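You operate a simulated robot arm through the tools that you are given. There is no shell and no other tool. Be economical: measure what you need, move in short steps, check, and stop when the job is done.

You run a simulated two-armed robot. Do the job below in one go: nothing can be reset, and whatever is moved stays where it is left.

## Task
Reset the over-tight strap on the ladder into the green band.
Fine: draw the ratchet pin, swing the strap arm off to let the pull go, bring it back over, pump into the band, push the pin home. Where these are worked on the way, their far stop is far enough and under half their travel is too little: ratchet pin, strap arm.

Only the result counts: the job must be done as asked and must still hold three seconds after the hand-in. Knocking over, shifting, dropping, spilling or breaking anything else fails it.

## Robot
Two 7-joint arms with two-finger parallel grippers on one trunk, on a base that drives. Base frame: it is fixed to the floor where the robot stands at the start and does not move with it; the origin is under the middle of the robot, x ahead of it, y to its left, z up. Readings come in m, rad, newtons and seconds.
The left shoulder is at the start at [0.05, 0.209, 0.946], the right one opposite. With the tool pointing down near the work surface each hand reaches from about 0.1 to 0.9 m from the robot's upright axis, wherever it stands, measured 20 degrees to its own side. Places, roughly: ladder hook one [0.3, -0.3, 0.6]; ladder hook two [0.5, 0.2, 0.6]; ladder stay one [0.6, 0.5, 0.6]; ratchet handle [0.8, -0.1, 0.7]; ratchet pin [0.8, 0, 0.6]; skate brake [0.4, -0.9, 0.2]; skate ratchet [0.7, -0.2, 0.6]; strap arm [0.5, 0, 0.6]. Payload 4.4 kg a hand.
Tool frame (each hand has its own): the origin (TCP) lies between the finger pads and is the grasp point; the fingertips stand 0.023 m ahead of it; z points along the fingers, y is the line along which they close. The gripper opens to 0.094 m. The fingers are 0.038 m wide and 0.01 m thick; the gripper's body (0.054 by 0.096 m) begins 0.039 m behind the TCP.
Orientation is that of the tool frame in the base frame, as a unit quaternion [x, y, z, w]. With the fingers straight down and closing along the base's y, the tool's x points along the base's -x, its y along +y and its z along -z.

## Interface
- The arms move only by the tool drive_tool. It takes "left_moves", "right_moves" or both (then of equal length, played together; a hand with none holds still); each is a list of rows, each a list of 6 numbers: the shift along the base's x, y, z in units of 20 mm (1.0 is 20 mm), then the turn, a rotation vector about the base's x, y, z in units of 8 degrees (1.0 is 8 degrees). In form: [[dx, dy, dz, rx, ry, rz], ...]. A call has 1 to 8 rows; each row shifts and turns the commanded pose from where the row before left it. "left_claw" and "right_claw" are, for a hand that has rows, the finger opening in m, from 0 to 0.094, set as the call begins (left out, the last holds). A call with a number of a shift or a turn outside -1 to 1 is refused whole. Rows are played at 5 a second. More than 0.05 m and 0.15 rad between two rows, or a gripper value outside its range, and nothing of the call is played. A pose out of reach is approached as far as the arm can. The call stops where the force on the tool passes 80 N (or 10 N more than at its start, if that is more) or the arm is blocked; 0.2 s more then pass. Each finger travels about 0.108 m/s and halts on what it meets, pressing with about 39 N; the grip force reading is that of the motor and also rises with nothing between the fingers. The clock runs only during rows and for 0.2 s after the last one: add rows that do not move to give the fingers time. It gives the time, the measured TCP pose, the force on the tool (base axes), the opening and the grip force at its end, in the units of the frame above (readings bear some noise), with the torque about the TCP (base axes, N m) and any sound that the robot's microphone picked up.
- Cameras (640 x 400 px; columns grow to the right, rows downward): "scene" is now at [0.1436, -0.0125, 1.1276]; the picture's right is [-0.12, -0.99, 0.00], its down [-0.69, 0.08, -0.72] and it looks along [0.72, -0.08, -0.69] (base axes); focal length 214 px, centre (320, 200). "left" rides on the left gripper at [0.086, -0.016, -0.075] in its tool frame; the picture's right is [0.18, 0.98, 0.00], its down [-0.58, 0.11, -0.81] and it looks along [-0.79, 0.15, 0.59] (tool axes); focal length 243 px, centre (320, 200). "right" rides on the right gripper at [0.086, 0.016, -0.074] in its tool frame; the picture's right is [-0.18, 0.98, 0.00], its down [-0.58, -0.11, -0.81] and it looks along [-0.79, -0.15, 0.59] (tool axes); focal length 243 px, centre (320, 200). There is no depth. A picture from a camera that has moved, and an enlarged one, comes with that camera's place and axes in the base frame and with its lens. The place of the scene camera against the robot may be out by one fixed shift of up to 0.025 m in any direction.
- get_image(camera): a new picture of that camera. It takes no simulated time.
- lift_body(by): slides the trunk up (or, below 0, down) by that many m; the arms and the scene camera ride with it, the base frame stays. It gives what a move gives, with no picture.
- steer(legs): drives the robot by 1 to 6 legs, each [ahead, left, turn to the left] in m, m and rad, along the robot's own axes; the way and the turn of a leg run together, so that a leg with both is an arc; at most 1.5 m and 3.142 rad a leg. The arms and the cameras ride along, it lands a little off, and it stops where it bumps. It gives what a move gives.
- aim_head(pan, tilt): turns the head with the scene camera to pan (to the left, within 1.396 rad either way) and tilt (down, from -0.506 to 1.204), counted from straight ahead of the robot. It gives what a move gives.
- enlarge(camera, box): a new picture of the part [left, top, right, bottom] of that camera's present view, enlarged. It takes no simulated time.
- job_done(): hands the job in; it is judged then, once.

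Go step by step. Nothing tells you exact positions but the pictures and the camera data: compare them with the known pose of the tool, close in by small moves and look again before you grip or let go. The budget is 120 turns and 108 pictures, counting those below and the enlarged ones. Unless the task says otherwise, let go and move clear before handing in, and close with one line.

The tools are called after "Call:" as name(argument=value, ...) on one line, values as JSON. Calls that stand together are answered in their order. drive_tool: Moves the arms, as the interface text tells. Its arguments: {"type":"object","properties":{"left_moves":{"type":"array","items":{"type":"array","items":{"type":"number"}}},"left_claw":{"type":"number"},"right_moves":{"type":"array","items":{"type":"array","items":{"type":"number"}}},"right_claw":{"type":"number"}},"required":[]} The other tools are called the same way: lift_body (by) slides the trunk up or down; steer (legs) drives the base; aim_head (pan, tilt) turns the head that bears the scene camera; get_image (camera) takes a picture; enlarge (camera, box) takes an enlarged picture of a part of a camera's view; job_done () hands the job in.

At the start:

```text
time_s: 0.0
left_ee_pos: [0.5476, 0.2186, 0.9897]
left_ee_rot: [0.001, 1.0, 0.0, 0.0]
left_wrist_force: [0.9, 0.5, 0.4]
left_moment: [0.02, 0.0, 0.01]
left_width: 0.0938
left_gripper_force: 0.1
right_ee_pos: [0.5533, -0.2994, 0.9919]
right_ee_rot: [0.0, 1.0, 0.001, 0.001]
right_wrist_force: [-0.3, 0.1, -0.4]
right_moment: [-0.02, 0.02, -0.02]
right_width: 0.0941
right_gripper_force: 0.0
trunk travel left (down, up): [-0.025, 0.538]
robot x, y, heading: [-0.002, -0.001, -0.001]
head pan, tilt: [-0.117, 0.763]
```

scene: 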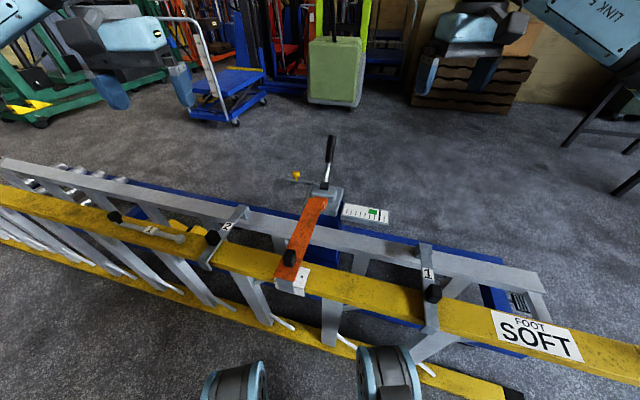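
right: 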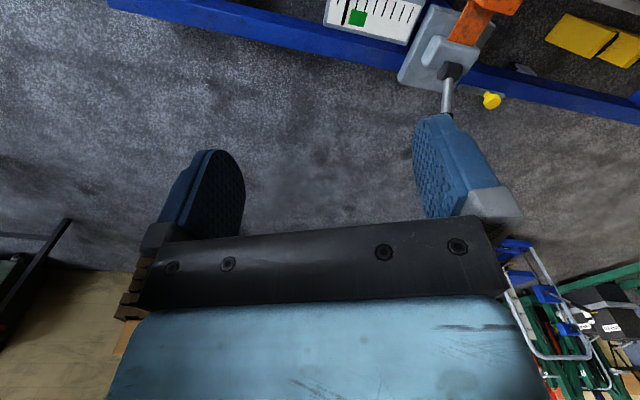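
left: 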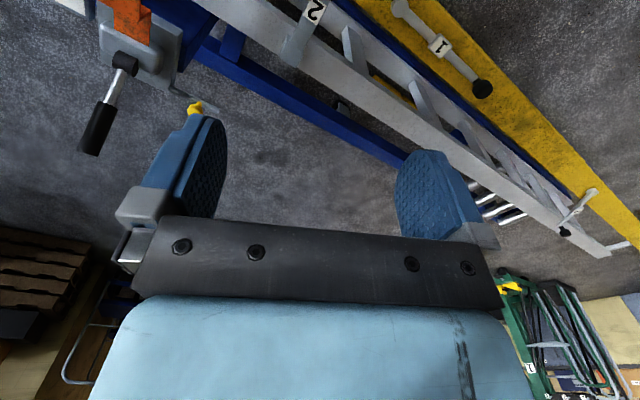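

The ratchet with its black-gripped handle, the yellow pin knob beside it, the orange strap arm and the gauge card are all in view. I'll enlarge the picture to get the details.

Call:
enlarge(camera="scene", box=[240, 120, 420, 300])

Call:
enlarge(camera="right", box=[320, 0, 560, 150])

Call:
enlarge(camera="left", box=[60, 0, 300, 150])

```text
2.22 times, centred on (330, 210) of scene
camera zoom: at [0.1436, -0.0125, 1.1276], right [-0.12, -0.99, 0.0], down [-0.69, 0.08, -0.72], along [0.72, -0.08, -0.69], focal length 477 px, centre (298, 178)
```

zoom: 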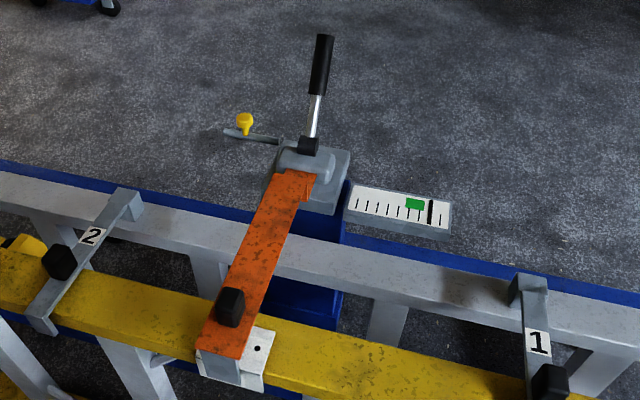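

```text
2.67 times, centred on (440, 75) of right
camera zoom: at [0.4664, -0.2847, 1.0672], right [0.18, 0.98, 0.0], down [0.58, -0.11, 0.81], along [0.79, -0.15, -0.59], focal length 647 px, centre (0, 533)
```

zoom: 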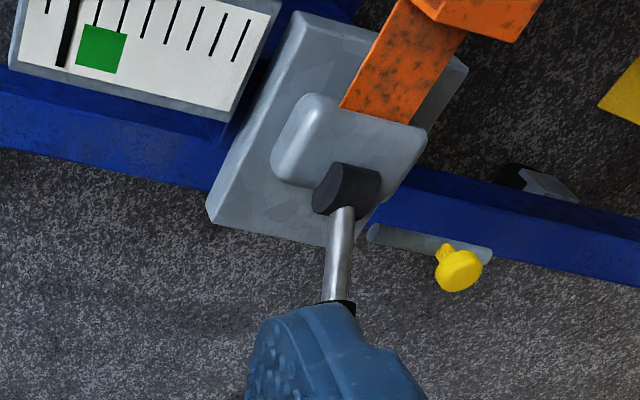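

```text
2.67 times, centred on (180, 75) of left
camera zoom: at [0.4619, 0.2025, 1.0652], right [-0.18, 0.98, 0.0], down [0.58, 0.11, 0.81], along [0.79, 0.15, -0.59], focal length 647 px, centre (693, 533)
```

zoom: 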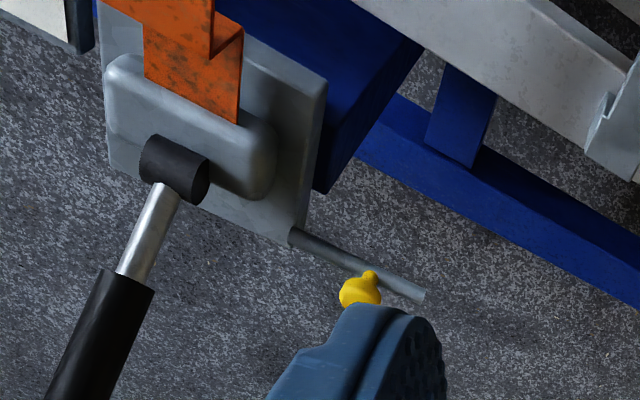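

I put the knob near (0.80, 0.005, 0.615), the handle hub near (0.72, -0.095, 0.62) and the handle tip near (0.80, -0.125, 0.76). The next step is tighter enlargements.

Call:
enlarge(camera="scene", box=[285, 150, 345, 200])

Call:
enlarge(camera="scene", box=[260, 190, 350, 310])

Call:
enlarge(camera="scene", box=[335, 195, 395, 230])

Call:
enlarge(camera="right", box=[440, 60, 520, 120])

```text
8.00 times, centred on (315, 175) of scene
camera zoom: at [0.1436, -0.0125, 1.1276], right [-0.12, -0.99, 0.0], down [-0.69, 0.08, -0.72], along [0.72, -0.08, -0.69], focal length 1716 px, centre (360, 400)
```

zoom: 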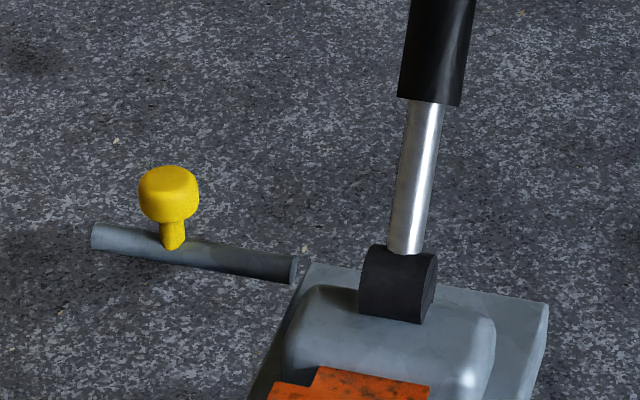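

```text
3.33 times, centred on (305, 250) of scene
camera zoom: at [0.1436, -0.0125, 1.1276], right [-0.12, -0.99, 0.0], down [-0.69, 0.08, -0.72], along [0.72, -0.08, -0.69], focal length 715 px, centre (370, 33)
```

zoom: 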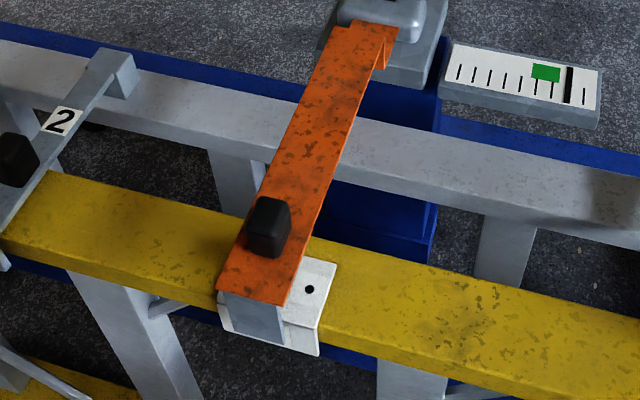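

```text
10.67 times, centred on (365, 212) of scene
camera zoom: at [0.1436, -0.0125, 1.1276], right [-0.12, -0.99, 0.0], down [-0.69, 0.08, -0.72], along [0.72, -0.08, -0.69], focal length 2288 px, centre (-160, 67)
```

zoom: 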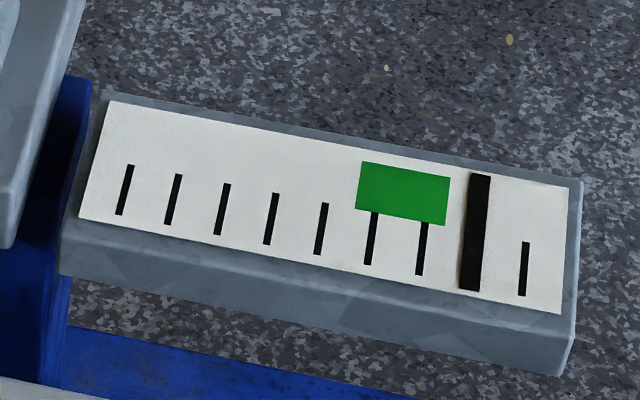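

```text
6.67 times, centred on (480, 90) of right
camera zoom: at [0.4664, -0.2847, 1.0672], right [0.18, 0.98, 0.0], down [0.58, -0.11, 0.81], along [0.79, -0.15, -0.59], focal length 1618 px, centre (-747, 933)
```

zoom: 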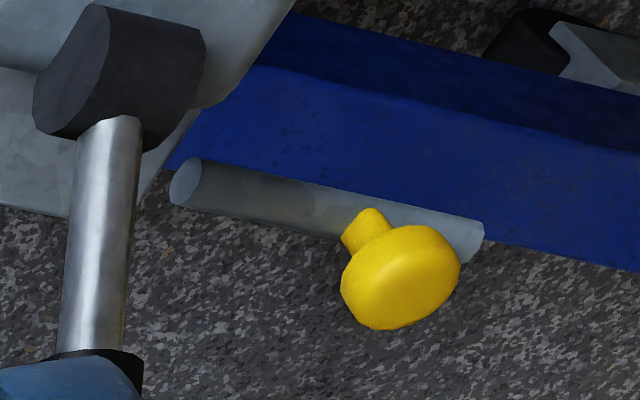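

The assembly is yawed about -19°. The pin's knob stands on a rod that runs along (0.33, 0.94), and the handle swings in the perpendicular vertical plane. I'll bring the left hand above the knob, turned to match.

Call:
drive_tool(left_moves=[[0.8, -0.65, -0.7, 0, 0, -0.304], [0.8, -0.65, -0.7, 0, 0, -0.304], [0.8, -0.65, -0.7, 0, 0, -0.304], [0.8, -0.65, -0.7, 0, 0, -0.304], [0.8, -0.65, -0.7, 0, 0, -0.304], [0.8, -0.65, -0.7, 0, 0, -0.304], [0.8, -0.65, -0.7, 0, 0, -0.304], [0.8, -0.65, -0.7, 0, 0, -0.304]], left_claw=0.07)

Call:
drive_tool(left_moves=[[0.77, -0.69, -0.8, 0, 0, 0], [0.77, -0.69, -0.8, 0, 0, 0], [0.77, -0.69, -0.8, 0, 0, 0], [0.77, -0.69, -0.8, 0, 0, 0], [0.77, -0.69, -0.8, 0, 0, 0], [0.77, -0.69, -0.8, 0, 0, 0], [0.77, -0.69, -0.8, 0, 0, 0], [0.77, -0.69, -0.8, 0, 0, 0]])

Call:
get_image(camera="left")

Call:
get_image(camera="scene")

```text
time_s: 1.8
left_ee_pos: [0.6751, 0.1157, 0.8765]
left_ee_rot: [0.169, 0.986, -0.001, 0.0]
left_wrist_force: [-0.8, -0.4, 0.9]
left_moment: [0.03, 0.0, -0.05]
left_width: 0.0699
left_gripper_force: 0.0
right_ee_pos: [0.5538, -0.3015, 0.9919]
right_ee_rot: [0.0, 1.0, 0.001, 0.001]
right_wrist_force: [0.7, -0.4, -1.0]
right_moment: [-0.03, 0.0, -0.01]
right_width: 0.0942
right_gripper_force: 0.0
trunk travel left (down, up): [-0.025, 0.538]
robot x, y, heading: [-0.0039, 0.0004, 0.003]
head pan, tilt: [-0.117, 0.763]
```

```text
time_s: 3.6
left_ee_pos: [0.8015, 0.0043, 0.7484]
left_ee_rot: [0.169, 0.986, 0.0, 0.0]
left_wrist_force: [-0.3, 0.6, -0.3]
left_moment: [0.01, 0.0, -0.02]
left_width: 0.07
left_gripper_force: 0.1
right_ee_pos: [0.5526, -0.301, 0.992]
right_ee_rot: [0.0, 1.0, 0.001, 0.0]
right_wrist_force: [0.9, -0.2, 1.0]
right_moment: [0.02, -0.02, 0.0]
right_width: 0.0941
right_gripper_force: 0.2
trunk travel left (down, up): [-0.025, 0.538]
robot x, y, heading: [-0.0018, 0.0008, -0.003]
head pan, tilt: [-0.117, 0.763]
```

```text
97 pictures are left
camera left: at [0.7137, 0.0186, 0.8234], right [0.15, 0.99, 0.0], down [0.58, -0.09, 0.81], along [0.8, -0.12, -0.59], focal length 243 px, centre (320, 200)
```

left: 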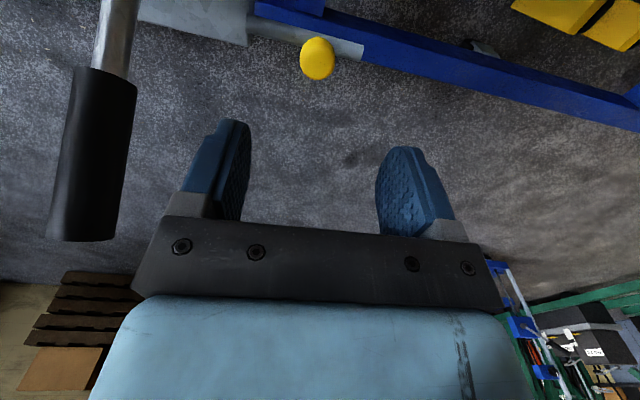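

```text
96 pictures are left
camera scene: at [0.1438, -0.0129, 1.1276], right [-0.12, -0.99, 0.0], down [-0.69, 0.08, -0.72], along [0.72, -0.08, -0.69], focal length 214 px, centre (320, 200)
```

scene: 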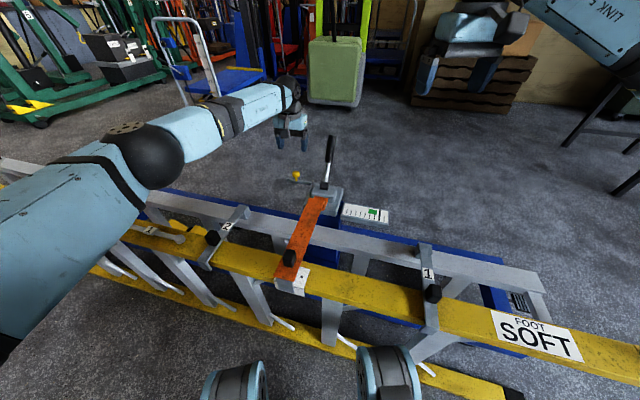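

The knob lies almost straight below the hand at about (0.803, 0.003). I'll go down to about 5 cm short and check before closing.

Call:
drive_tool(left_moves=[[0, 0, -1, 0, 0, 0], [0, 0, -1, 0, 0, 0], [0, 0, -1, 0, 0, 0], [0, 0, -1, 0, 0, 0]])

Call:
get_image(camera="left")

Call:
enlarge(camera="scene", box=[260, 130, 360, 210])

```text
time_s: 4.6
left_ee_pos: [0.7976, 0.0038, 0.6704]
left_ee_rot: [0.168, 0.986, 0.0, 0.0]
left_wrist_force: [0.8, -0.9, -0.5]
left_moment: [-0.02, 0.03, 0.01]
left_width: 0.0699
left_gripper_force: 0.2
right_ee_pos: [0.5531, -0.3012, 0.9913]
right_ee_rot: [0.0, 1.0, 0.001, 0.0]
right_wrist_force: [1.0, -0.1, -0.6]
right_moment: [-0.07, -0.03, 0.0]
right_width: 0.0941
right_gripper_force: 0.0
trunk travel left (down, up): [-0.025, 0.538]
robot x, y, heading: [-0.0013, 0.0027, 0.002]
head pan, tilt: [-0.117, 0.763]
```

```text
95 pictures are left
camera left: at [0.7114, 0.0182, 0.745], right [0.15, 0.99, 0.0], down [0.58, -0.09, 0.81], along [0.8, -0.12, -0.59], focal length 243 px, centre (320, 200)
```

left: 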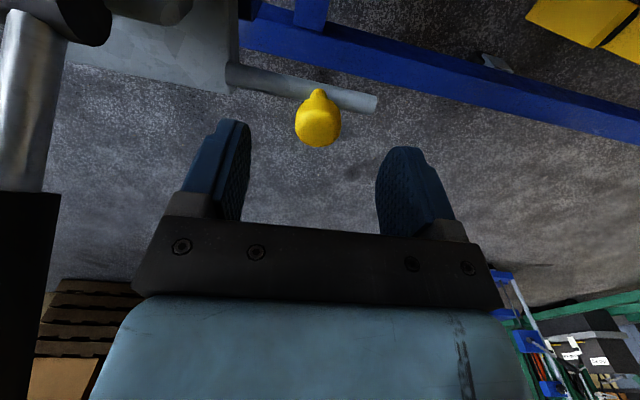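

```text
5.00 times, centred on (310, 170) of scene
camera zoom: at [0.1438, -0.0125, 1.1276], right [-0.12, -0.99, 0.0], down [-0.69, 0.08, -0.72], along [0.72, -0.08, -0.69], focal length 1072 px, centre (370, 350)
```

zoom: 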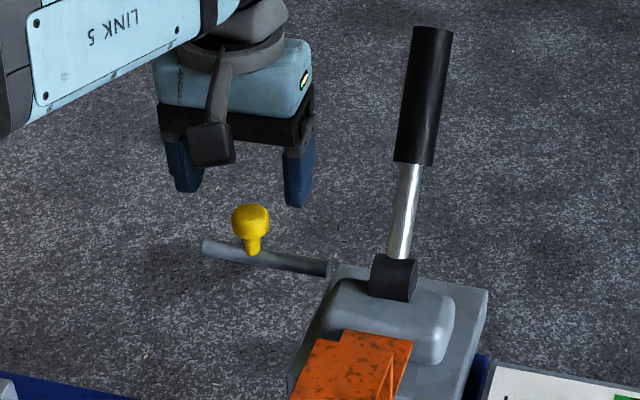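

It is well centred over the knob. I'll go down the last 4.4 cm and close.

Call:
drive_tool(left_moves=[[0.1, 0, -1, 0, 0, 0], [0, 0, -1, 0, 0, 0], [0, 0, -0.1, 0, 0, 0]])

Call:
drive_tool(left_moves=[[0, 0, 0, 0, 0, 0], [0, 0, 0, 0, 0, 0], [0, 0, 0, 0, 0, 0]], left_claw=0.0)

Call:
get_image(camera="left")

Call:
enlarge(camera="scene", box=[260, 130, 360, 210])

```text
time_s: 5.4
left_ee_pos: [0.7999, 0.0045, 0.6284]
left_ee_rot: [0.169, 0.986, 0.0, -0.001]
left_wrist_force: [0.2, 0.2, -0.3]
left_moment: [-0.01, -0.04, -0.01]
left_width: 0.07
left_gripper_force: 0.0
right_ee_pos: [0.5533, -0.3006, 0.9919]
right_ee_rot: [0.0, 1.0, 0.0, 0.001]
right_wrist_force: [-0.8, 1.2, 0.4]
right_moment: [0.03, 0.04, -0.01]
right_width: 0.0942
right_gripper_force: 0.1
trunk travel left (down, up): [-0.025, 0.538]
robot x, y, heading: [0.0001, -0.0026, -0.0]
head pan, tilt: [-0.117, 0.763]
```

```text
time_s: 6.2
left_ee_pos: [0.8013, 0.0043, 0.6274]
left_ee_rot: [0.169, 0.986, 0.0, 0.0]
left_wrist_force: [-0.7, -0.7, -1.4]
left_moment: [-0.15, -0.38, -0.42]
left_width: 0.0263
left_gripper_force: 44.4
right_ee_pos: [0.5534, -0.3002, 0.9912]
right_ee_rot: [0.0, 1.0, 0.0, 0.0]
right_wrist_force: [0.2, 0.8, -0.5]
right_moment: [-0.03, 0.03, -0.02]
right_width: 0.0941
right_gripper_force: 0.1
trunk travel left (down, up): [-0.025, 0.538]
robot x, y, heading: [-0.0026, -0.0005, 0.006]
head pan, tilt: [-0.117, 0.763]
```

```text
93 pictures are left
camera left: at [0.7147, 0.0174, 0.703], right [0.15, 0.99, 0.0], down [0.58, -0.09, 0.81], along [0.8, -0.12, -0.59], focal length 243 px, centre (320, 200)
```

left: 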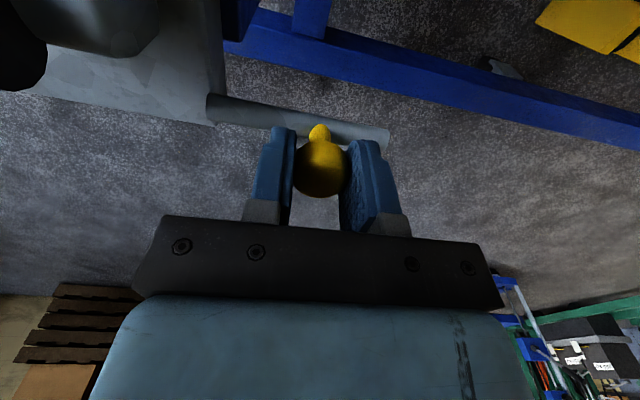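

```text
5.00 times, centred on (310, 170) of scene
camera zoom: at [0.1437, -0.0124, 1.1276], right [-0.12, -0.99, 0.0], down [-0.69, 0.08, -0.72], along [0.72, -0.08, -0.69], focal length 1072 px, centre (370, 350)
```

zoom: 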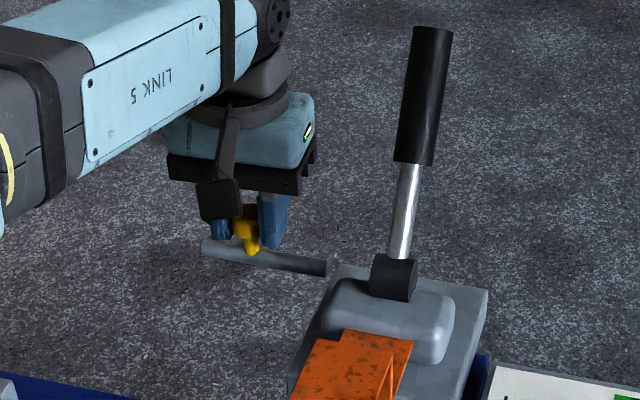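

The knob is gripped, about 26 mm wide. I'll draw it outward along the rod in small steps.

Call:
drive_tool(left_moves=[[0.08, 0.235, 0, 0, 0, 0], [0.08, 0.235, 0, 0, 0, 0], [0, 0, 0, 0, 0, 0]])

Call:
enlarge(camera="scene", box=[260, 130, 360, 210])

```text
time_s: 7.0
left_ee_pos: [0.8058, 0.0133, 0.6275]
left_ee_rot: [0.169, 0.986, -0.001, 0.0]
left_wrist_force: [7.2, -3.1, -0.3]
left_moment: [0.1, 0.4, -0.47]
left_width: 0.0263
left_gripper_force: 44.7
right_ee_pos: [0.5531, -0.3011, 0.9906]
right_ee_rot: [0.0, 1.0, 0.0, -0.001]
right_wrist_force: [0.6, -0.1, 0.4]
right_moment: [0.0, -0.01, -0.01]
right_width: 0.0942
right_gripper_force: 0.1
trunk travel left (down, up): [-0.025, 0.538]
robot x, y, heading: [0.0001, -0.0016, 0.002]
head pan, tilt: [-0.117, 0.763]
```

```text
5.00 times, centred on (310, 170) of scene
camera zoom: at [0.1442, -0.0127, 1.1275], right [-0.12, -0.99, 0.0], down [-0.69, 0.08, -0.72], along [0.72, -0.08, -0.69], focal length 1072 px, centre (370, 350)
```

zoom: 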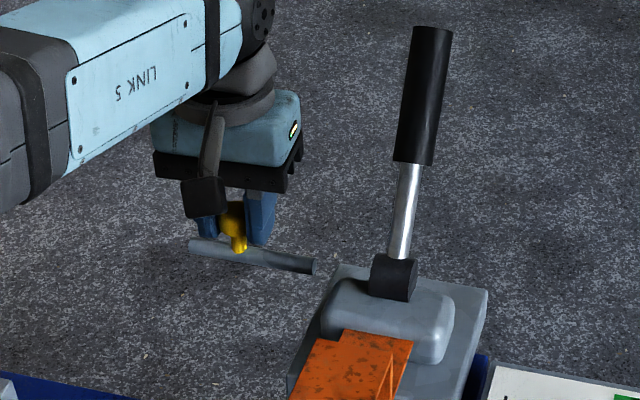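

The whole rod comes out with the knob, so the rod is the pin itself. I'll keep drawing to its far stop, with a touch more x.

Call:
drive_tool(left_moves=[[0.12, 0.235, 0, 0, 0, 0], [0.09, 0.235, 0, 0, 0, 0], [0.09, 0.235, 0, 0, 0, 0], [0.09, 0.235, 0, 0, 0, 0]])

```text
time_s: 8.0
left_ee_pos: [0.8125, 0.0325, 0.6277]
left_ee_rot: [0.169, 0.986, -0.001, 0.001]
left_wrist_force: [16.5, -8.1, 0.3]
left_moment: [0.16, 0.74, -0.4]
left_width: 0.0264
left_gripper_force: 44.9
right_ee_pos: [0.5542, -0.302, 0.9904]
right_ee_rot: [0.0, 1.0, 0.0, -0.001]
right_wrist_force: [0.5, 0.2, -0.4]
right_moment: [-0.01, -0.04, -0.01]
right_width: 0.0941
right_gripper_force: 0.0
trunk travel left (down, up): [-0.025, 0.538]
robot x, y, heading: [0.002, -0.0024, -0.002]
head pan, tilt: [-0.117, 0.763]
```

The side force is building across the rod, so my direction is slightly off. I'll shift about 2 mm along +x to test that.

Call:
drive_tool(left_moves=[[0.1, -0.03, 0, 0, 0, 0], [0, 0, 0, 0, 0, 0]])

Call:
enlarge(camera="scene", box=[260, 130, 360, 210])

```text
time_s: 8.6
left_ee_pos: [0.8122, 0.0325, 0.6278]
left_ee_rot: [0.168, 0.986, 0.0, 0.001]
left_wrist_force: [22.3, -8.7, 0.7]
left_moment: [0.02, -0.07, -0.39]
left_width: 0.0264
left_gripper_force: 44.3
right_ee_pos: [0.5534, -0.3007, 0.991]
right_ee_rot: [0.0, 1.0, -0.001, 0.0]
right_wrist_force: [0.3, -0.6, 0.0]
right_moment: [-0.01, -0.01, 0.01]
right_width: 0.0938
right_gripper_force: 0.1
trunk travel left (down, up): [-0.025, 0.538]
robot x, y, heading: [-0.0005, 0.0017, -0.001]
head pan, tilt: [-0.117, 0.763]
```

```text
5.00 times, centred on (310, 170) of scene
camera zoom: at [0.1447, -0.0129, 1.1275], right [-0.12, -0.99, 0.0], down [-0.69, 0.08, -0.72], along [0.72, -0.08, -0.69], focal length 1072 px, centre (370, 350)
```

zoom: 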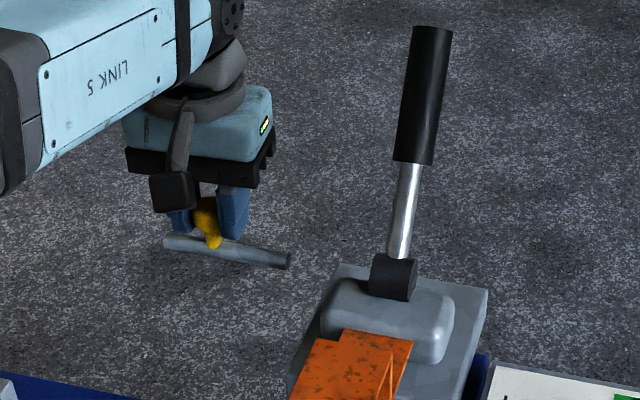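

The side force went up, so I should go the other way. I'll ease back to relieve it.

Call:
drive_tool(left_moves=[[-0.15, 0.04, 0, 0, 0, 0], [-0.15, 0.04, 0, 0, 0, 0], [0, 0, 0, 0, 0, 0]])

```text
time_s: 9.4
left_ee_pos: [0.8088, 0.0331, 0.6287]
left_ee_rot: [0.169, 0.986, 0.0, 0.001]
left_wrist_force: [25.5, -11.1, 0.2]
left_moment: [-0.13, -0.41, -0.39]
left_width: 0.0265
left_gripper_force: 45.0
right_ee_pos: [0.5549, -0.3025, 0.991]
right_ee_rot: [0.0, 1.0, 0.0, -0.001]
right_wrist_force: [0.4, 0.0, 0.2]
right_moment: [0.02, -0.01, 0.01]
right_width: 0.0938
right_gripper_force: 0.1
trunk travel left (down, up): [-0.025, 0.538]
robot x, y, heading: [0.0014, 0.0006, 0.001]
head pan, tilt: [-0.117, 0.763]
```

The result is ambiguous, perhaps a settling lag. I'll move +x and wait longer this time.

Call:
drive_tool(left_moves=[[0.15, -0.05, 0, 0, 0, 0], [0.15, -0.05, 0, 0, 0, 0], [0.1, -0.03, 0, 0, 0, 0], [0, 0, 0, 0, 0, 0], [0, 0, 0, 0, 0, 0], [0, 0, 0, 0, 0, 0]])

Call:
drive_tool(left_moves=[[0, 0, 0, 0, 0, 0], [0, 0, 0, 0, 0, 0], [0, 0, 0, 0, 0, 0], [0, 0, 0, 0, 0, 0]])

Call:
get_image(camera="left")

```text
time_s: 10.8
left_ee_pos: [0.8113, 0.0329, 0.6292]
left_ee_rot: [0.169, 0.986, 0.0, 0.0]
left_wrist_force: [-23.7, 11.0, -10.1]
left_moment: [0.14, 0.27, -0.4]
left_width: 0.0267
left_gripper_force: 44.9
left hand out of reach, approached as far as the arm can: row 3
right_ee_pos: [0.5528, -0.3009, 0.9925]
right_ee_rot: [0.0, 1.0, 0.0, 0.0]
right_wrist_force: [0.4, 0.9, 0.3]
right_moment: [-0.01, 0.02, 0.02]
right_width: 0.0937
right_gripper_force: 0.1
trunk travel left (down, up): [-0.025, 0.538]
robot x, y, heading: [-0.0048, -0.0005, 0.002]
head pan, tilt: [-0.117, 0.763]
```

```text
time_s: 11.8
left_ee_pos: [0.8109, 0.0323, 0.6278]
left_ee_rot: [0.168, 0.986, -0.001, 0.0]
left_wrist_force: [-24.2, 9.9, -12.2]
left_moment: [0.07, 0.21, -0.37]
left_width: 0.0265
left_gripper_force: 44.8
right_ee_pos: [0.5529, -0.3007, 0.9924]
right_ee_rot: [0.0, 1.0, 0.0, -0.001]
right_wrist_force: [-0.2, -0.2, 0.0]
right_moment: [0.01, -0.03, -0.01]
right_width: 0.0939
right_gripper_force: 0.1
trunk travel left (down, up): [-0.025, 0.538]
robot x, y, heading: [-0.0022, -0.0017, -0.002]
head pan, tilt: [-0.117, 0.763]
```

```text
89 pictures are left
camera left: at [0.7254, 0.0457, 0.7035], right [0.15, 0.99, 0.0], down [0.58, -0.09, 0.81], along [0.8, -0.12, -0.59], focal length 243 px, centre (320, 200)
```

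left: 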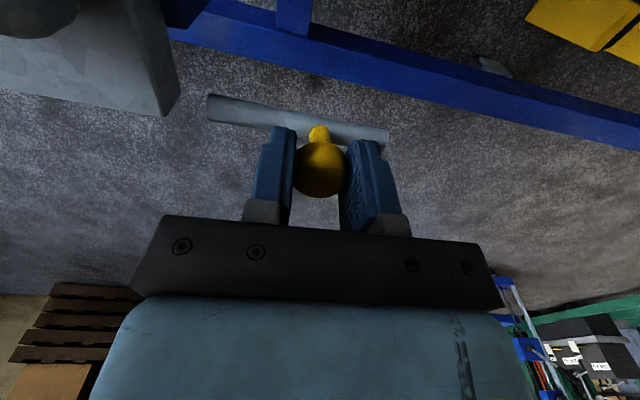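

The left hand is near its reach limit, and the force balance lies about 3.5 mm back. I'll relieve the force, then keep drawing to find the stop.

Call:
drive_tool(left_moves=[[-0.17, 0.05, 0, 0, 0, 0], [0, 0, 0, 0, 0, 0], [0.07, 0.235, 0, 0, 0, 0], [0.07, 0.235, 0, 0, 0, 0], [0, 0, 0, 0, 0, 0], [0, 0, 0, 0, 0, 0]])

Call:
enlarge(camera="scene", box=[260, 130, 360, 210])

```text
time_s: 13.2
left_ee_pos: [0.8111, 0.0384, 0.6284]
left_ee_rot: [0.172, 0.985, -0.001, 0.0]
left_wrist_force: [15.3, -38.7, 3.3]
left_moment: [-0.31, -0.21, -0.4]
left_width: 0.0265
left_gripper_force: 45.0
right_ee_pos: [0.5516, -0.303, 0.9912]
right_ee_rot: [0.001, 1.0, 0.0, 0.0]
right_wrist_force: [0.3, -0.1, 0.3]
right_moment: [0.0, -0.02, -0.03]
right_width: 0.0939
right_gripper_force: 0.1
trunk travel left (down, up): [-0.025, 0.538]
robot x, y, heading: [-0.0002, 0.0035, 0.001]
head pan, tilt: [-0.117, 0.763]
```

```text
5.00 times, centred on (310, 170) of scene
camera zoom: at [0.1439, -0.0146, 1.1277], right [-0.12, -0.99, 0.0], down [-0.69, 0.08, -0.72], along [0.72, -0.08, -0.69], focal length 1072 px, centre (370, 350)
```

zoom: 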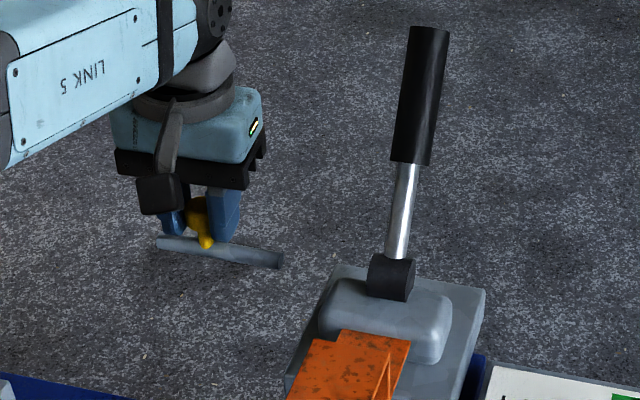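

A -39 N force along y suggests the far stop, at about 36 mm of draw. One more small pull should confirm it.

Call:
drive_tool(left_moves=[[0.04, 0.15, 0, 0, 0, 0], [0, 0, 0, 0, 0, 0]])

```text
time_s: 13.8
left_ee_pos: [0.8105, 0.0381, 0.6288]
left_ee_rot: [0.174, 0.985, -0.001, 0.001]
left_wrist_force: [9.5, -50.7, 4.2]
left_moment: [-0.49, -0.09, -0.36]
left_width: 0.0264
left_gripper_force: 44.9
right_ee_pos: [0.553, -0.3032, 0.9905]
right_ee_rot: [0.001, 1.0, 0.002, 0.0]
right_wrist_force: [-0.2, 0.7, -0.5]
right_moment: [0.01, 0.03, -0.03]
right_width: 0.094
right_gripper_force: 0.1
trunk travel left (down, up): [-0.025, 0.538]
robot x, y, heading: [-0.0004, 0.0005, -0.005]
head pan, tilt: [-0.117, 0.763]
```

That is the stop. I'll relax the pull, open, rise, and check that the pin stays out.

Call:
drive_tool(left_moves=[[-0.05, -0.25, 0, 0, 0, 0], [0, 0, 0, 0, 0, 0]])

Call:
drive_tool(left_moves=[[0, 0, 0, 0, 0, 0], [0, 0, 0, 0, 0, 0], [0, 0, 0.5, 0, 0, 0], [0, 0, 1, 0, 0, 0], [0, 0, 1, 0, 0, 0], [0, 0, 1, 0, 0, 0], [0, 0, 1, 0, 0, 0], [0, 0, 1, 0, 0, 0]], left_claw=0.07)

Call:
enlarge(camera="scene", box=[260, 130, 400, 310])

Call:
get_image(camera="left")

```text
time_s: 14.4
left_ee_pos: [0.8105, 0.0384, 0.6296]
left_ee_rot: [0.17, 0.985, 0.0, -0.001]
left_wrist_force: [5.4, -36.6, 4.1]
left_moment: [-0.38, -0.35, -0.54]
left_width: 0.0263
left_gripper_force: 45.2
right_ee_pos: [0.5522, -0.3021, 0.991]
right_ee_rot: [0.0, 1.0, 0.001, 0.0]
right_wrist_force: [0.3, -0.7, -0.3]
right_moment: [0.01, 0.02, -0.03]
right_width: 0.0941
right_gripper_force: 0.0
trunk travel left (down, up): [-0.025, 0.538]
robot x, y, heading: [0.0011, 0.0017, -0.0]
head pan, tilt: [-0.117, 0.763]
```

```text
time_s: 16.2
left_ee_pos: [0.81, 0.0402, 0.7388]
left_ee_rot: [0.169, 0.986, 0.0, 0.0]
left_wrist_force: [0.3, 0.6, -0.4]
left_moment: [-0.03, 0.01, 0.02]
left_width: 0.0699
left_gripper_force: 0.1
right_ee_pos: [0.5524, -0.3015, 0.992]
right_ee_rot: [0.0, 1.0, 0.001, 0.0]
right_wrist_force: [0.3, 0.5, 0.0]
right_moment: [0.0, 0.0, 0.0]
right_width: 0.0939
right_gripper_force: 0.0
trunk travel left (down, up): [-0.025, 0.538]
robot x, y, heading: [0.0006, -0.0035, -0.001]
head pan, tilt: [-0.117, 0.763]
```

```text
2.22 times, centred on (330, 220) of scene
camera zoom: at [0.1434, -0.0124, 1.1276], right [-0.12, -0.99, 0.0], down [-0.69, 0.08, -0.72], along [0.72, -0.08, -0.69], focal length 477 px, centre (298, 156)
```

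zoom: 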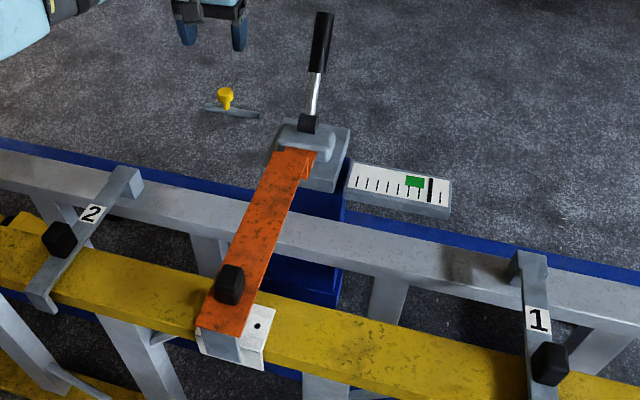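

```text
86 pictures are left
camera left: at [0.7233, 0.054, 0.814], right [0.15, 0.99, 0.0], down [0.58, -0.09, 0.81], along [0.8, -0.12, -0.59], focal length 243 px, centre (320, 200)
```

left: 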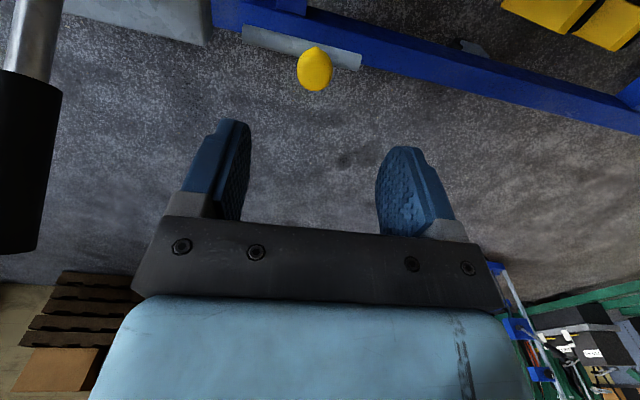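

The pin stays drawn with the knob at about (0.81, 0.04). Next I'll bring the left hand back over the near part of the strap arm to look at its knob.

Call:
drive_tool(left_moves=[[-1, 0.3, 0.7, 0, 0, 0], [-1, 0.3, 0.7, 0, 0, 0], [-1, 0.3, 0.7, 0, 0, 0], [-1, 0.3, 0.7, 0, 0, 0], [-1, 0.3, 0.7, 0, 0, 0], [-1, 0.3, 0.7, 0, 0, 0], [-1, 0.3, 0.7, 0, 0, 0], [-1, 0.3, 0.7, 0, 0, 0]])

Call:
drive_tool(left_moves=[[-1, 0.3, 0, 0, 0, 0], [-1, 0.3, 0, 0, 0, 0], [-1, 0.3, 0, 0, 0, 0], [-1, 0.3, 0, 0, 0, 0], [-1, 0.3, 0, 0, 0, 0], [-1, 0.3, 0, 0, 0, 0], [-1, 0.3, 0, 0, 0, 0], [-1, 0.3, 0, 0, 0, 0]])

Call:
drive_tool(left_moves=[[-1, 0, 0, 0, 0, 0], [-1, 0, 0, 0, 0, 0], [-1, 0, 0, 0, 0, 0], [-1, 0, 0, 0, 0, 0]])

Call:
get_image(camera="left")

Call:
get_image(camera="scene")

```text
time_s: 18.0
left_ee_pos: [0.6512, 0.0916, 0.853]
left_ee_rot: [0.168, 0.986, 0.0, -0.001]
left_wrist_force: [-0.1, 0.2, 0.9]
left_moment: [0.03, -0.02, 0.02]
left_width: 0.07
left_gripper_force: 0.1
right_ee_pos: [0.5512, -0.3014, 0.9915]
right_ee_rot: [-0.001, 1.0, 0.0, 0.0]
right_wrist_force: [-0.7, -0.3, 0.3]
right_moment: [-0.01, -0.01, 0.04]
right_width: 0.0939
right_gripper_force: 0.0
trunk travel left (down, up): [-0.025, 0.538]
robot x, y, heading: [-0.0001, -0.0, 0.005]
head pan, tilt: [-0.117, 0.763]
```

```text
time_s: 19.8
left_ee_pos: [0.4917, 0.1373, 0.8513]
left_ee_rot: [0.169, 0.986, 0.0, 0.0]
left_wrist_force: [-0.2, -0.3, 0.2]
left_moment: [-0.05, 0.0, -0.01]
left_width: 0.0704
left_gripper_force: 0.1
right_ee_pos: [0.5524, -0.3007, 0.9917]
right_ee_rot: [0.0, 1.0, -0.001, 0.0]
right_wrist_force: [0.1, 0.2, 0.1]
right_moment: [0.02, 0.01, 0.0]
right_width: 0.0942
right_gripper_force: 0.1
trunk travel left (down, up): [-0.025, 0.538]
robot x, y, heading: [0.0004, -0.0008, 0.006]
head pan, tilt: [-0.117, 0.763]
```

```text
time_s: 20.8
left_ee_pos: [0.4107, 0.1348, 0.8515]
left_ee_rot: [0.168, 0.986, 0.0, -0.001]
left_wrist_force: [-0.3, -0.3, 0.0]
left_moment: [-0.01, 0.0, 0.03]
left_width: 0.0702
left_gripper_force: 0.0
right_ee_pos: [0.5525, -0.301, 0.9923]
right_ee_rot: [0.0, 1.0, 0.0, 0.0]
right_wrist_force: [-0.4, -0.7, 0.8]
right_moment: [0.06, 0.02, 0.02]
right_width: 0.0939
right_gripper_force: 0.0
trunk travel left (down, up): [-0.025, 0.538]
robot x, y, heading: [-0.0019, 0.0011, 0.005]
head pan, tilt: [-0.117, 0.763]
```

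```text
85 pictures are left
camera left: at [0.3248, 0.1499, 0.9267], right [0.15, 0.99, 0.0], down [0.58, -0.09, 0.81], along [0.8, -0.12, -0.59], focal length 243 px, centre (320, 200)
```

left: 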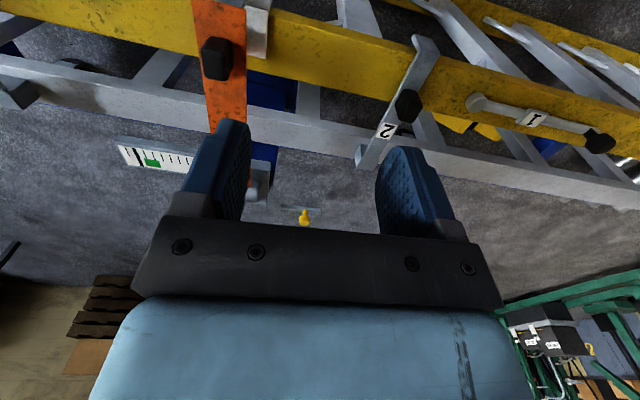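

```text
84 pictures are left
camera scene: at [0.1436, -0.0125, 1.1277], right [-0.12, -0.99, 0.0], down [-0.69, 0.08, -0.72], along [0.72, -0.08, -0.69], focal length 214 px, centre (320, 200)
```

scene: 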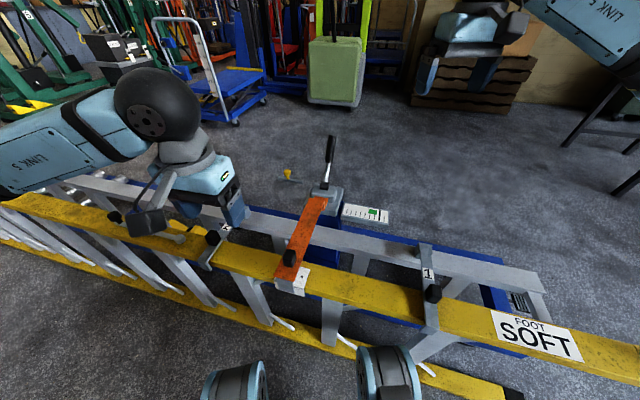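

The strap arm's knob is near (0.422, 0.027, 0.661). I'll take close-ups to work out how the arm hinges.

Call:
enlarge(camera="left", box=[150, 0, 310, 130])

Call:
enlarge(camera="scene", box=[265, 230, 325, 300])

Call:
enlarge(camera="scene", box=[295, 170, 355, 220])

Call:
enlarge(camera="right", box=[400, 0, 560, 100])

```text
3.08 times, centred on (230, 65) of left
camera zoom: at [0.3248, 0.1499, 0.9267], right [0.15, 0.99, 0.0], down [0.58, -0.09, 0.81], along [0.8, -0.12, -0.59], focal length 746 px, centre (597, 615)
```

zoom: 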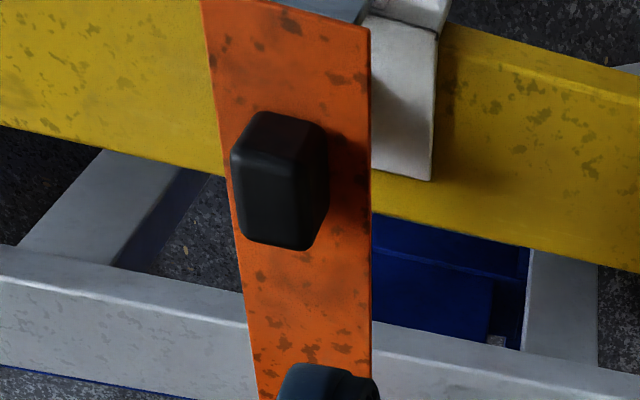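

```text
5.71 times, centred on (295, 265) of scene
camera zoom: at [0.1436, -0.0125, 1.1277], right [-0.12, -0.99, 0.0], down [-0.69, 0.08, -0.72], along [0.72, -0.08, -0.69], focal length 1226 px, centre (463, -171)
```

zoom: 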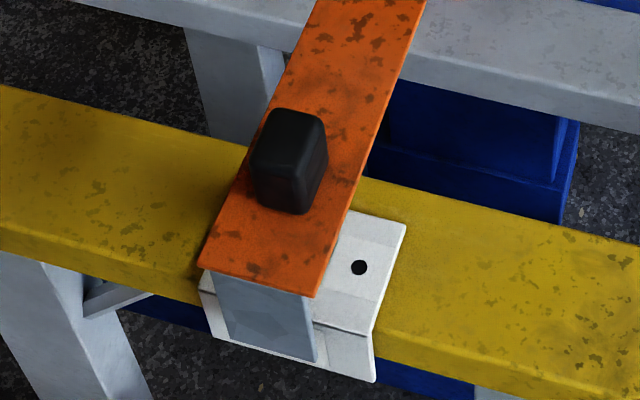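

```text
8.00 times, centred on (325, 195) of scene
camera zoom: at [0.1436, -0.0125, 1.1277], right [-0.12, -0.99, 0.0], down [-0.69, 0.08, -0.72], along [0.72, -0.08, -0.69], focal length 1716 px, centre (280, 240)
```

zoom: 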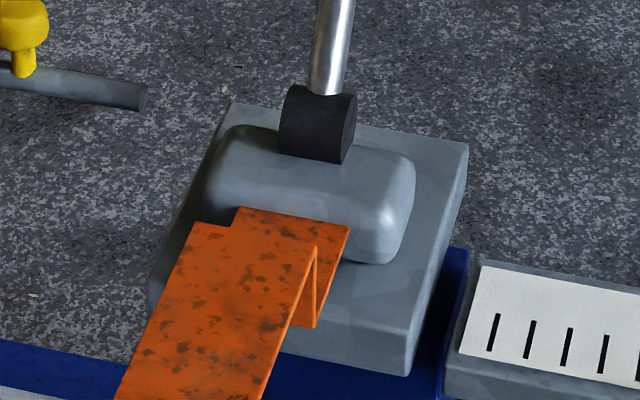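

```text
4.00 times, centred on (480, 50) of right
camera zoom: at [0.4663, -0.2847, 1.0673], right [0.18, 0.98, 0.0], down [0.58, -0.11, 0.81], along [0.79, -0.15, -0.59], focal length 970 px, centre (-320, 800)
```

zoom: 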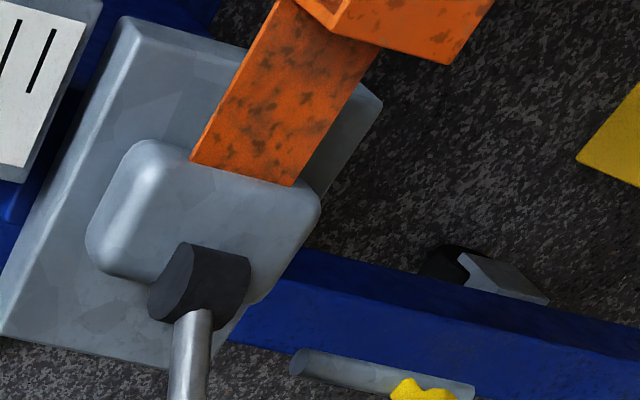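

The arm lies along x', and it has a hinge step at the ratchet end near (0.63, -0.06). I'll place the left hand over the knob.

Call:
drive_tool(left_moves=[[0.1, -0.9, -0.6, 0, 0, 0], [0.1, -0.9, -0.6, 0, 0, 0], [0.1, -0.9, -0.6, 0, 0, 0], [0.1, -0.9, -0.6, 0, 0, 0], [0.1, -0.9, -0.6, 0, 0, 0], [0.1, -0.9, -0.6, 0, 0, 0]])

Call:
get_image(camera="left")

Call:
get_image(camera="scene")

```text
time_s: 22.2
left_ee_pos: [0.4218, 0.0272, 0.7792]
left_ee_rot: [0.169, 0.986, 0.0, 0.0]
left_wrist_force: [-1.1, -0.2, 0.0]
left_moment: [-0.02, -0.02, 0.02]
left_width: 0.0699
left_gripper_force: 0.1
right_ee_pos: [0.5529, -0.301, 0.9916]
right_ee_rot: [0.0, 1.0, 0.0, -0.001]
right_wrist_force: [-1.4, -0.4, 0.0]
right_moment: [0.01, 0.03, 0.02]
right_width: 0.0944
right_gripper_force: 0.1
trunk travel left (down, up): [-0.025, 0.538]
robot x, y, heading: [0.0025, -0.0037, -0.002]
head pan, tilt: [-0.117, 0.763]
```

```text
79 pictures are left
camera left: at [0.337, 0.0414, 0.8539], right [0.15, 0.99, 0.0], down [0.58, -0.09, 0.81], along [0.8, -0.12, -0.59], focal length 243 px, centre (320, 200)
```

left: 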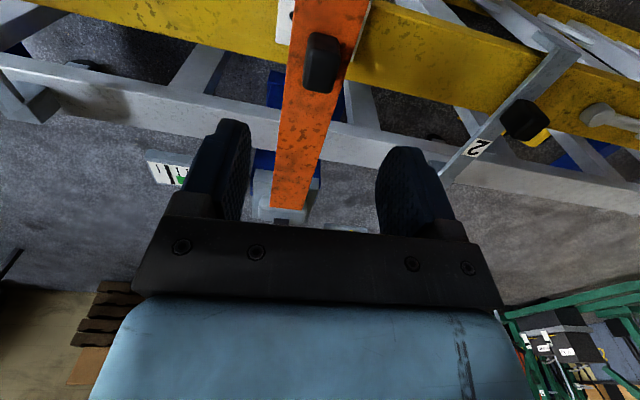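

```text
78 pictures are left
camera scene: at [0.1437, -0.0127, 1.1276], right [-0.12, -0.99, 0.0], down [-0.69, 0.08, -0.72], along [0.72, -0.08, -0.69], focal length 214 px, centre (320, 200)
```

scene: 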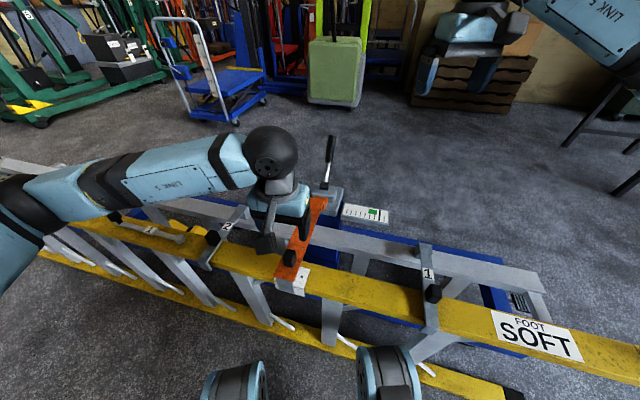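

It is aligned. I'll go down until the pads sit beside the knob and close.

Call:
drive_tool(left_moves=[[0, 0.1, -1, 0, 0, 0], [0, 0, -1, 0, 0, 0], [0, 0, -1, 0, 0, 0], [0, 0, -1, 0, 0, 0], [0, 0, -1, 0, 0, 0], [0, 0, -0.3, 0, 0, 0], [0, 0, 0, 0, 0, 0]])

Call:
get_image(camera="left")

```text
time_s: 23.8
left_ee_pos: [0.4235, 0.0295, 0.6738]
left_ee_rot: [0.168, 0.986, 0.0, 0.0]
left_wrist_force: [0.5, 0.1, 0.1]
left_moment: [-0.02, -0.04, -0.02]
left_width: 0.0702
left_gripper_force: 0.1
right_ee_pos: [0.5517, -0.3006, 0.9919]
right_ee_rot: [0.0, 1.0, 0.0, 0.0]
right_wrist_force: [-1.2, 0.2, -1.0]
right_moment: [-0.02, 0.0, -0.01]
right_width: 0.0941
right_gripper_force: 0.2
trunk travel left (down, up): [-0.025, 0.538]
robot x, y, heading: [0.0046, -0.003, -0.003]
head pan, tilt: [-0.117, 0.763]
```

```text
77 pictures are left
camera left: at [0.3371, 0.0431, 0.7477], right [0.15, 0.99, 0.0], down [0.58, -0.09, 0.81], along [0.8, -0.12, -0.59], focal length 243 px, centre (320, 200)
```

left: 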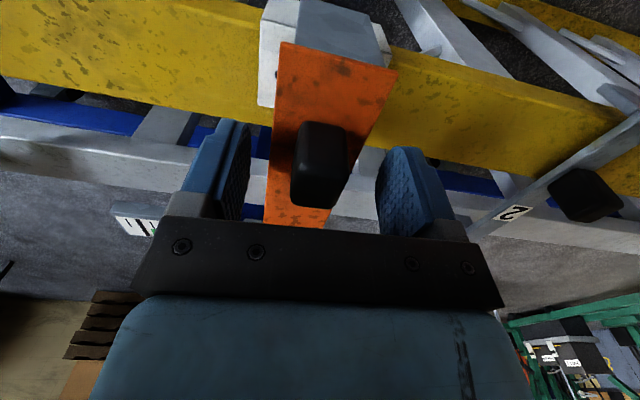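

The knob sits between the pads. I'll close and test with small moves, sideways first.

Call:
drive_tool(left_moves=[[0, 0, 0, 0, 0, 0], [0, 0, 0, 0, 0, 0], [0, 0, 0, 0, 0, 0]], left_claw=0.0)

Call:
drive_tool(left_moves=[[0.07, 0.24, 0, 0, 0, 0], [0.07, 0.24, 0, 0, 0, 0], [0, 0, 0, 0, 0, 0]])

```text
time_s: 24.6
left_ee_pos: [0.4229, 0.0288, 0.6723]
left_ee_rot: [0.17, 0.985, 0.0, 0.001]
left_wrist_force: [0.3, -10.3, -2.5]
left_moment: [-0.02, 0.01, -1.58]
left_width: 0.0249
left_gripper_force: 44.8
right_ee_pos: [0.5529, -0.302, 0.9918]
right_ee_rot: [0.0, 1.0, 0.001, -0.001]
right_wrist_force: [0.0, 0.1, 0.2]
right_moment: [0.01, 0.0, -0.01]
right_width: 0.094
right_gripper_force: 0.1
trunk travel left (down, up): [-0.025, 0.538]
robot x, y, heading: [0.0016, 0.0016, 0.001]
head pan, tilt: [-0.117, 0.763]
```

```text
time_s: 25.2
left_ee_pos: [0.4226, 0.0281, 0.672]
left_ee_rot: [0.176, 0.984, -0.007, 0.0]
left_wrist_force: [4.0, -19.1, -7.5]
left_moment: [0.44, 0.22, -1.3]
left_width: 0.0247
left_gripper_force: 45.1
right_ee_pos: [0.552, -0.3045, 0.9921]
right_ee_rot: [0.002, 1.0, 0.0, 0.0]
right_wrist_force: [-0.2, -0.2, -0.5]
right_moment: [-0.04, -0.02, 0.0]
right_width: 0.0938
right_gripper_force: 0.1
trunk travel left (down, up): [-0.025, 0.538]
robot x, y, heading: [-0.0009, -0.003, -0.006]
head pan, tilt: [-0.117, 0.763]
stopped in row 2 (left hand): the force on the tool passed its limit at 88 N (the readings are from after the stop); the commanded pose is now the measured one
```

It is blocked toward +y. I'll try the other way next.

Call:
drive_tool(left_moves=[[-0.08, -0.24, 0, 0, 0, 0], [-0.08, -0.24, 0, 0, 0, 0], [0, 0, 0, 0, 0, 0]])

```text
time_s: 26.0
left_ee_pos: [0.4233, 0.0286, 0.6709]
left_ee_rot: [0.17, 0.985, -0.004, 0.0]
left_wrist_force: [31.0, 69.1, 6.6]
left_moment: [0.79, -1.15, -1.4]
left_width: 0.025
left_gripper_force: 44.8
right_ee_pos: [0.5538, -0.2989, 0.9926]
right_ee_rot: [0.001, 1.0, -0.001, -0.001]
right_wrist_force: [0.1, -0.6, 1.7]
right_moment: [0.01, 0.01, -0.01]
right_width: 0.0942
right_gripper_force: 0.1
trunk travel left (down, up): [-0.025, 0.538]
robot x, y, heading: [-0.0007, 0.0015, 0.003]
head pan, tilt: [-0.117, 0.763]
```

Both sideways directions are stiff, so it probably lifts. I'll undo the sideways push and try upward.

Call:
drive_tool(left_moves=[[0.1, 0.36, 0, 0, 0, 0], [0, 0, 0, 0, 0, 0]])

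Call:
drive_tool(left_moves=[[0, 0, 0.25, 0, 0, 0], [0, 0, 0.25, 0, 0, 0], [0, 0, 0, 0, 0, 0]])

```text
time_s: 26.6
left_ee_pos: [0.4231, 0.0289, 0.6731]
left_ee_rot: [0.176, 0.984, -0.008, -0.001]
left_wrist_force: [33.3, 26.8, 7.0]
left_moment: [1.27, -0.47, -1.43]
left_width: 0.0247
left_gripper_force: 45.2
right_ee_pos: [0.5526, -0.3041, 0.9912]
right_ee_rot: [0.002, 1.0, 0.0, -0.001]
right_wrist_force: [0.5, -0.8, 0.8]
right_moment: [-0.01, -0.01, 0.02]
right_width: 0.0941
right_gripper_force: 0.0
trunk travel left (down, up): [-0.025, 0.538]
robot x, y, heading: [-0.0022, 0.0015, -0.002]
head pan, tilt: [-0.117, 0.763]
```

```text
time_s: 27.4
left_ee_pos: [0.4241, 0.0278, 0.6815]
left_ee_rot: [0.173, 0.985, -0.007, -0.001]
left_wrist_force: [41.6, 11.6, -16.4]
left_moment: [1.24, 0.0, -1.45]
left_width: 0.0248
left_gripper_force: 45.2
right_ee_pos: [0.5555, -0.3031, 0.9903]
right_ee_rot: [0.001, 1.0, -0.001, -0.001]
right_wrist_force: [-1.1, -0.1, 0.4]
right_moment: [0.0, -0.01, 0.0]
right_width: 0.0941
right_gripper_force: 0.0
trunk travel left (down, up): [-0.025, 0.538]
robot x, y, heading: [0.0038, -0.0053, -0.003]
head pan, tilt: [-0.117, 0.763]
```

The arm seems to lift, and the +x force fits an arc about a hinge at the ratchet end. I'll check by picture.

Call:
enlarge(camera="scene", box=[255, 170, 375, 310])

Call:
get_image(camera="left")

```text
2.86 times, centred on (315, 240) of scene
camera zoom: at [0.1467, -0.0137, 1.1269], right [-0.12, -0.99, 0.0], down [-0.69, 0.08, -0.72], along [0.71, -0.09, -0.69], focal length 613 px, centre (334, 86)
```

zoom: 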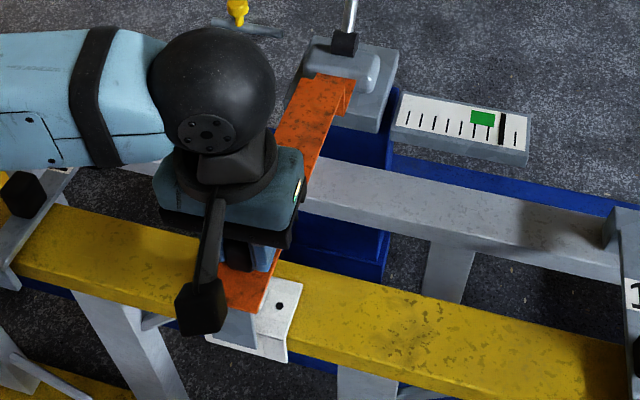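

```text
75 pictures are left
camera left: at [0.3385, 0.0431, 0.7566], right [0.16, 0.99, -0.01], down [0.59, -0.09, 0.8], along [0.79, -0.14, -0.59], focal length 243 px, centre (320, 200)
```

left: 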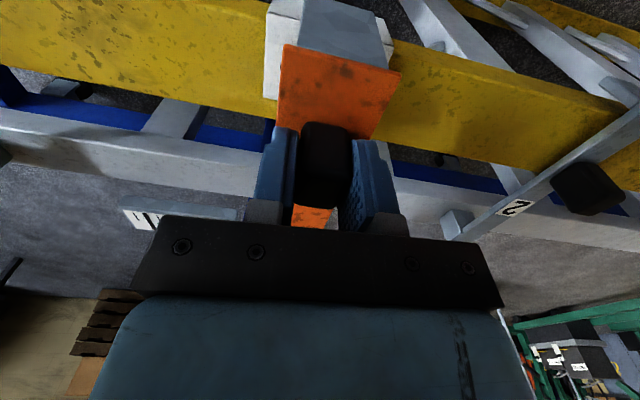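

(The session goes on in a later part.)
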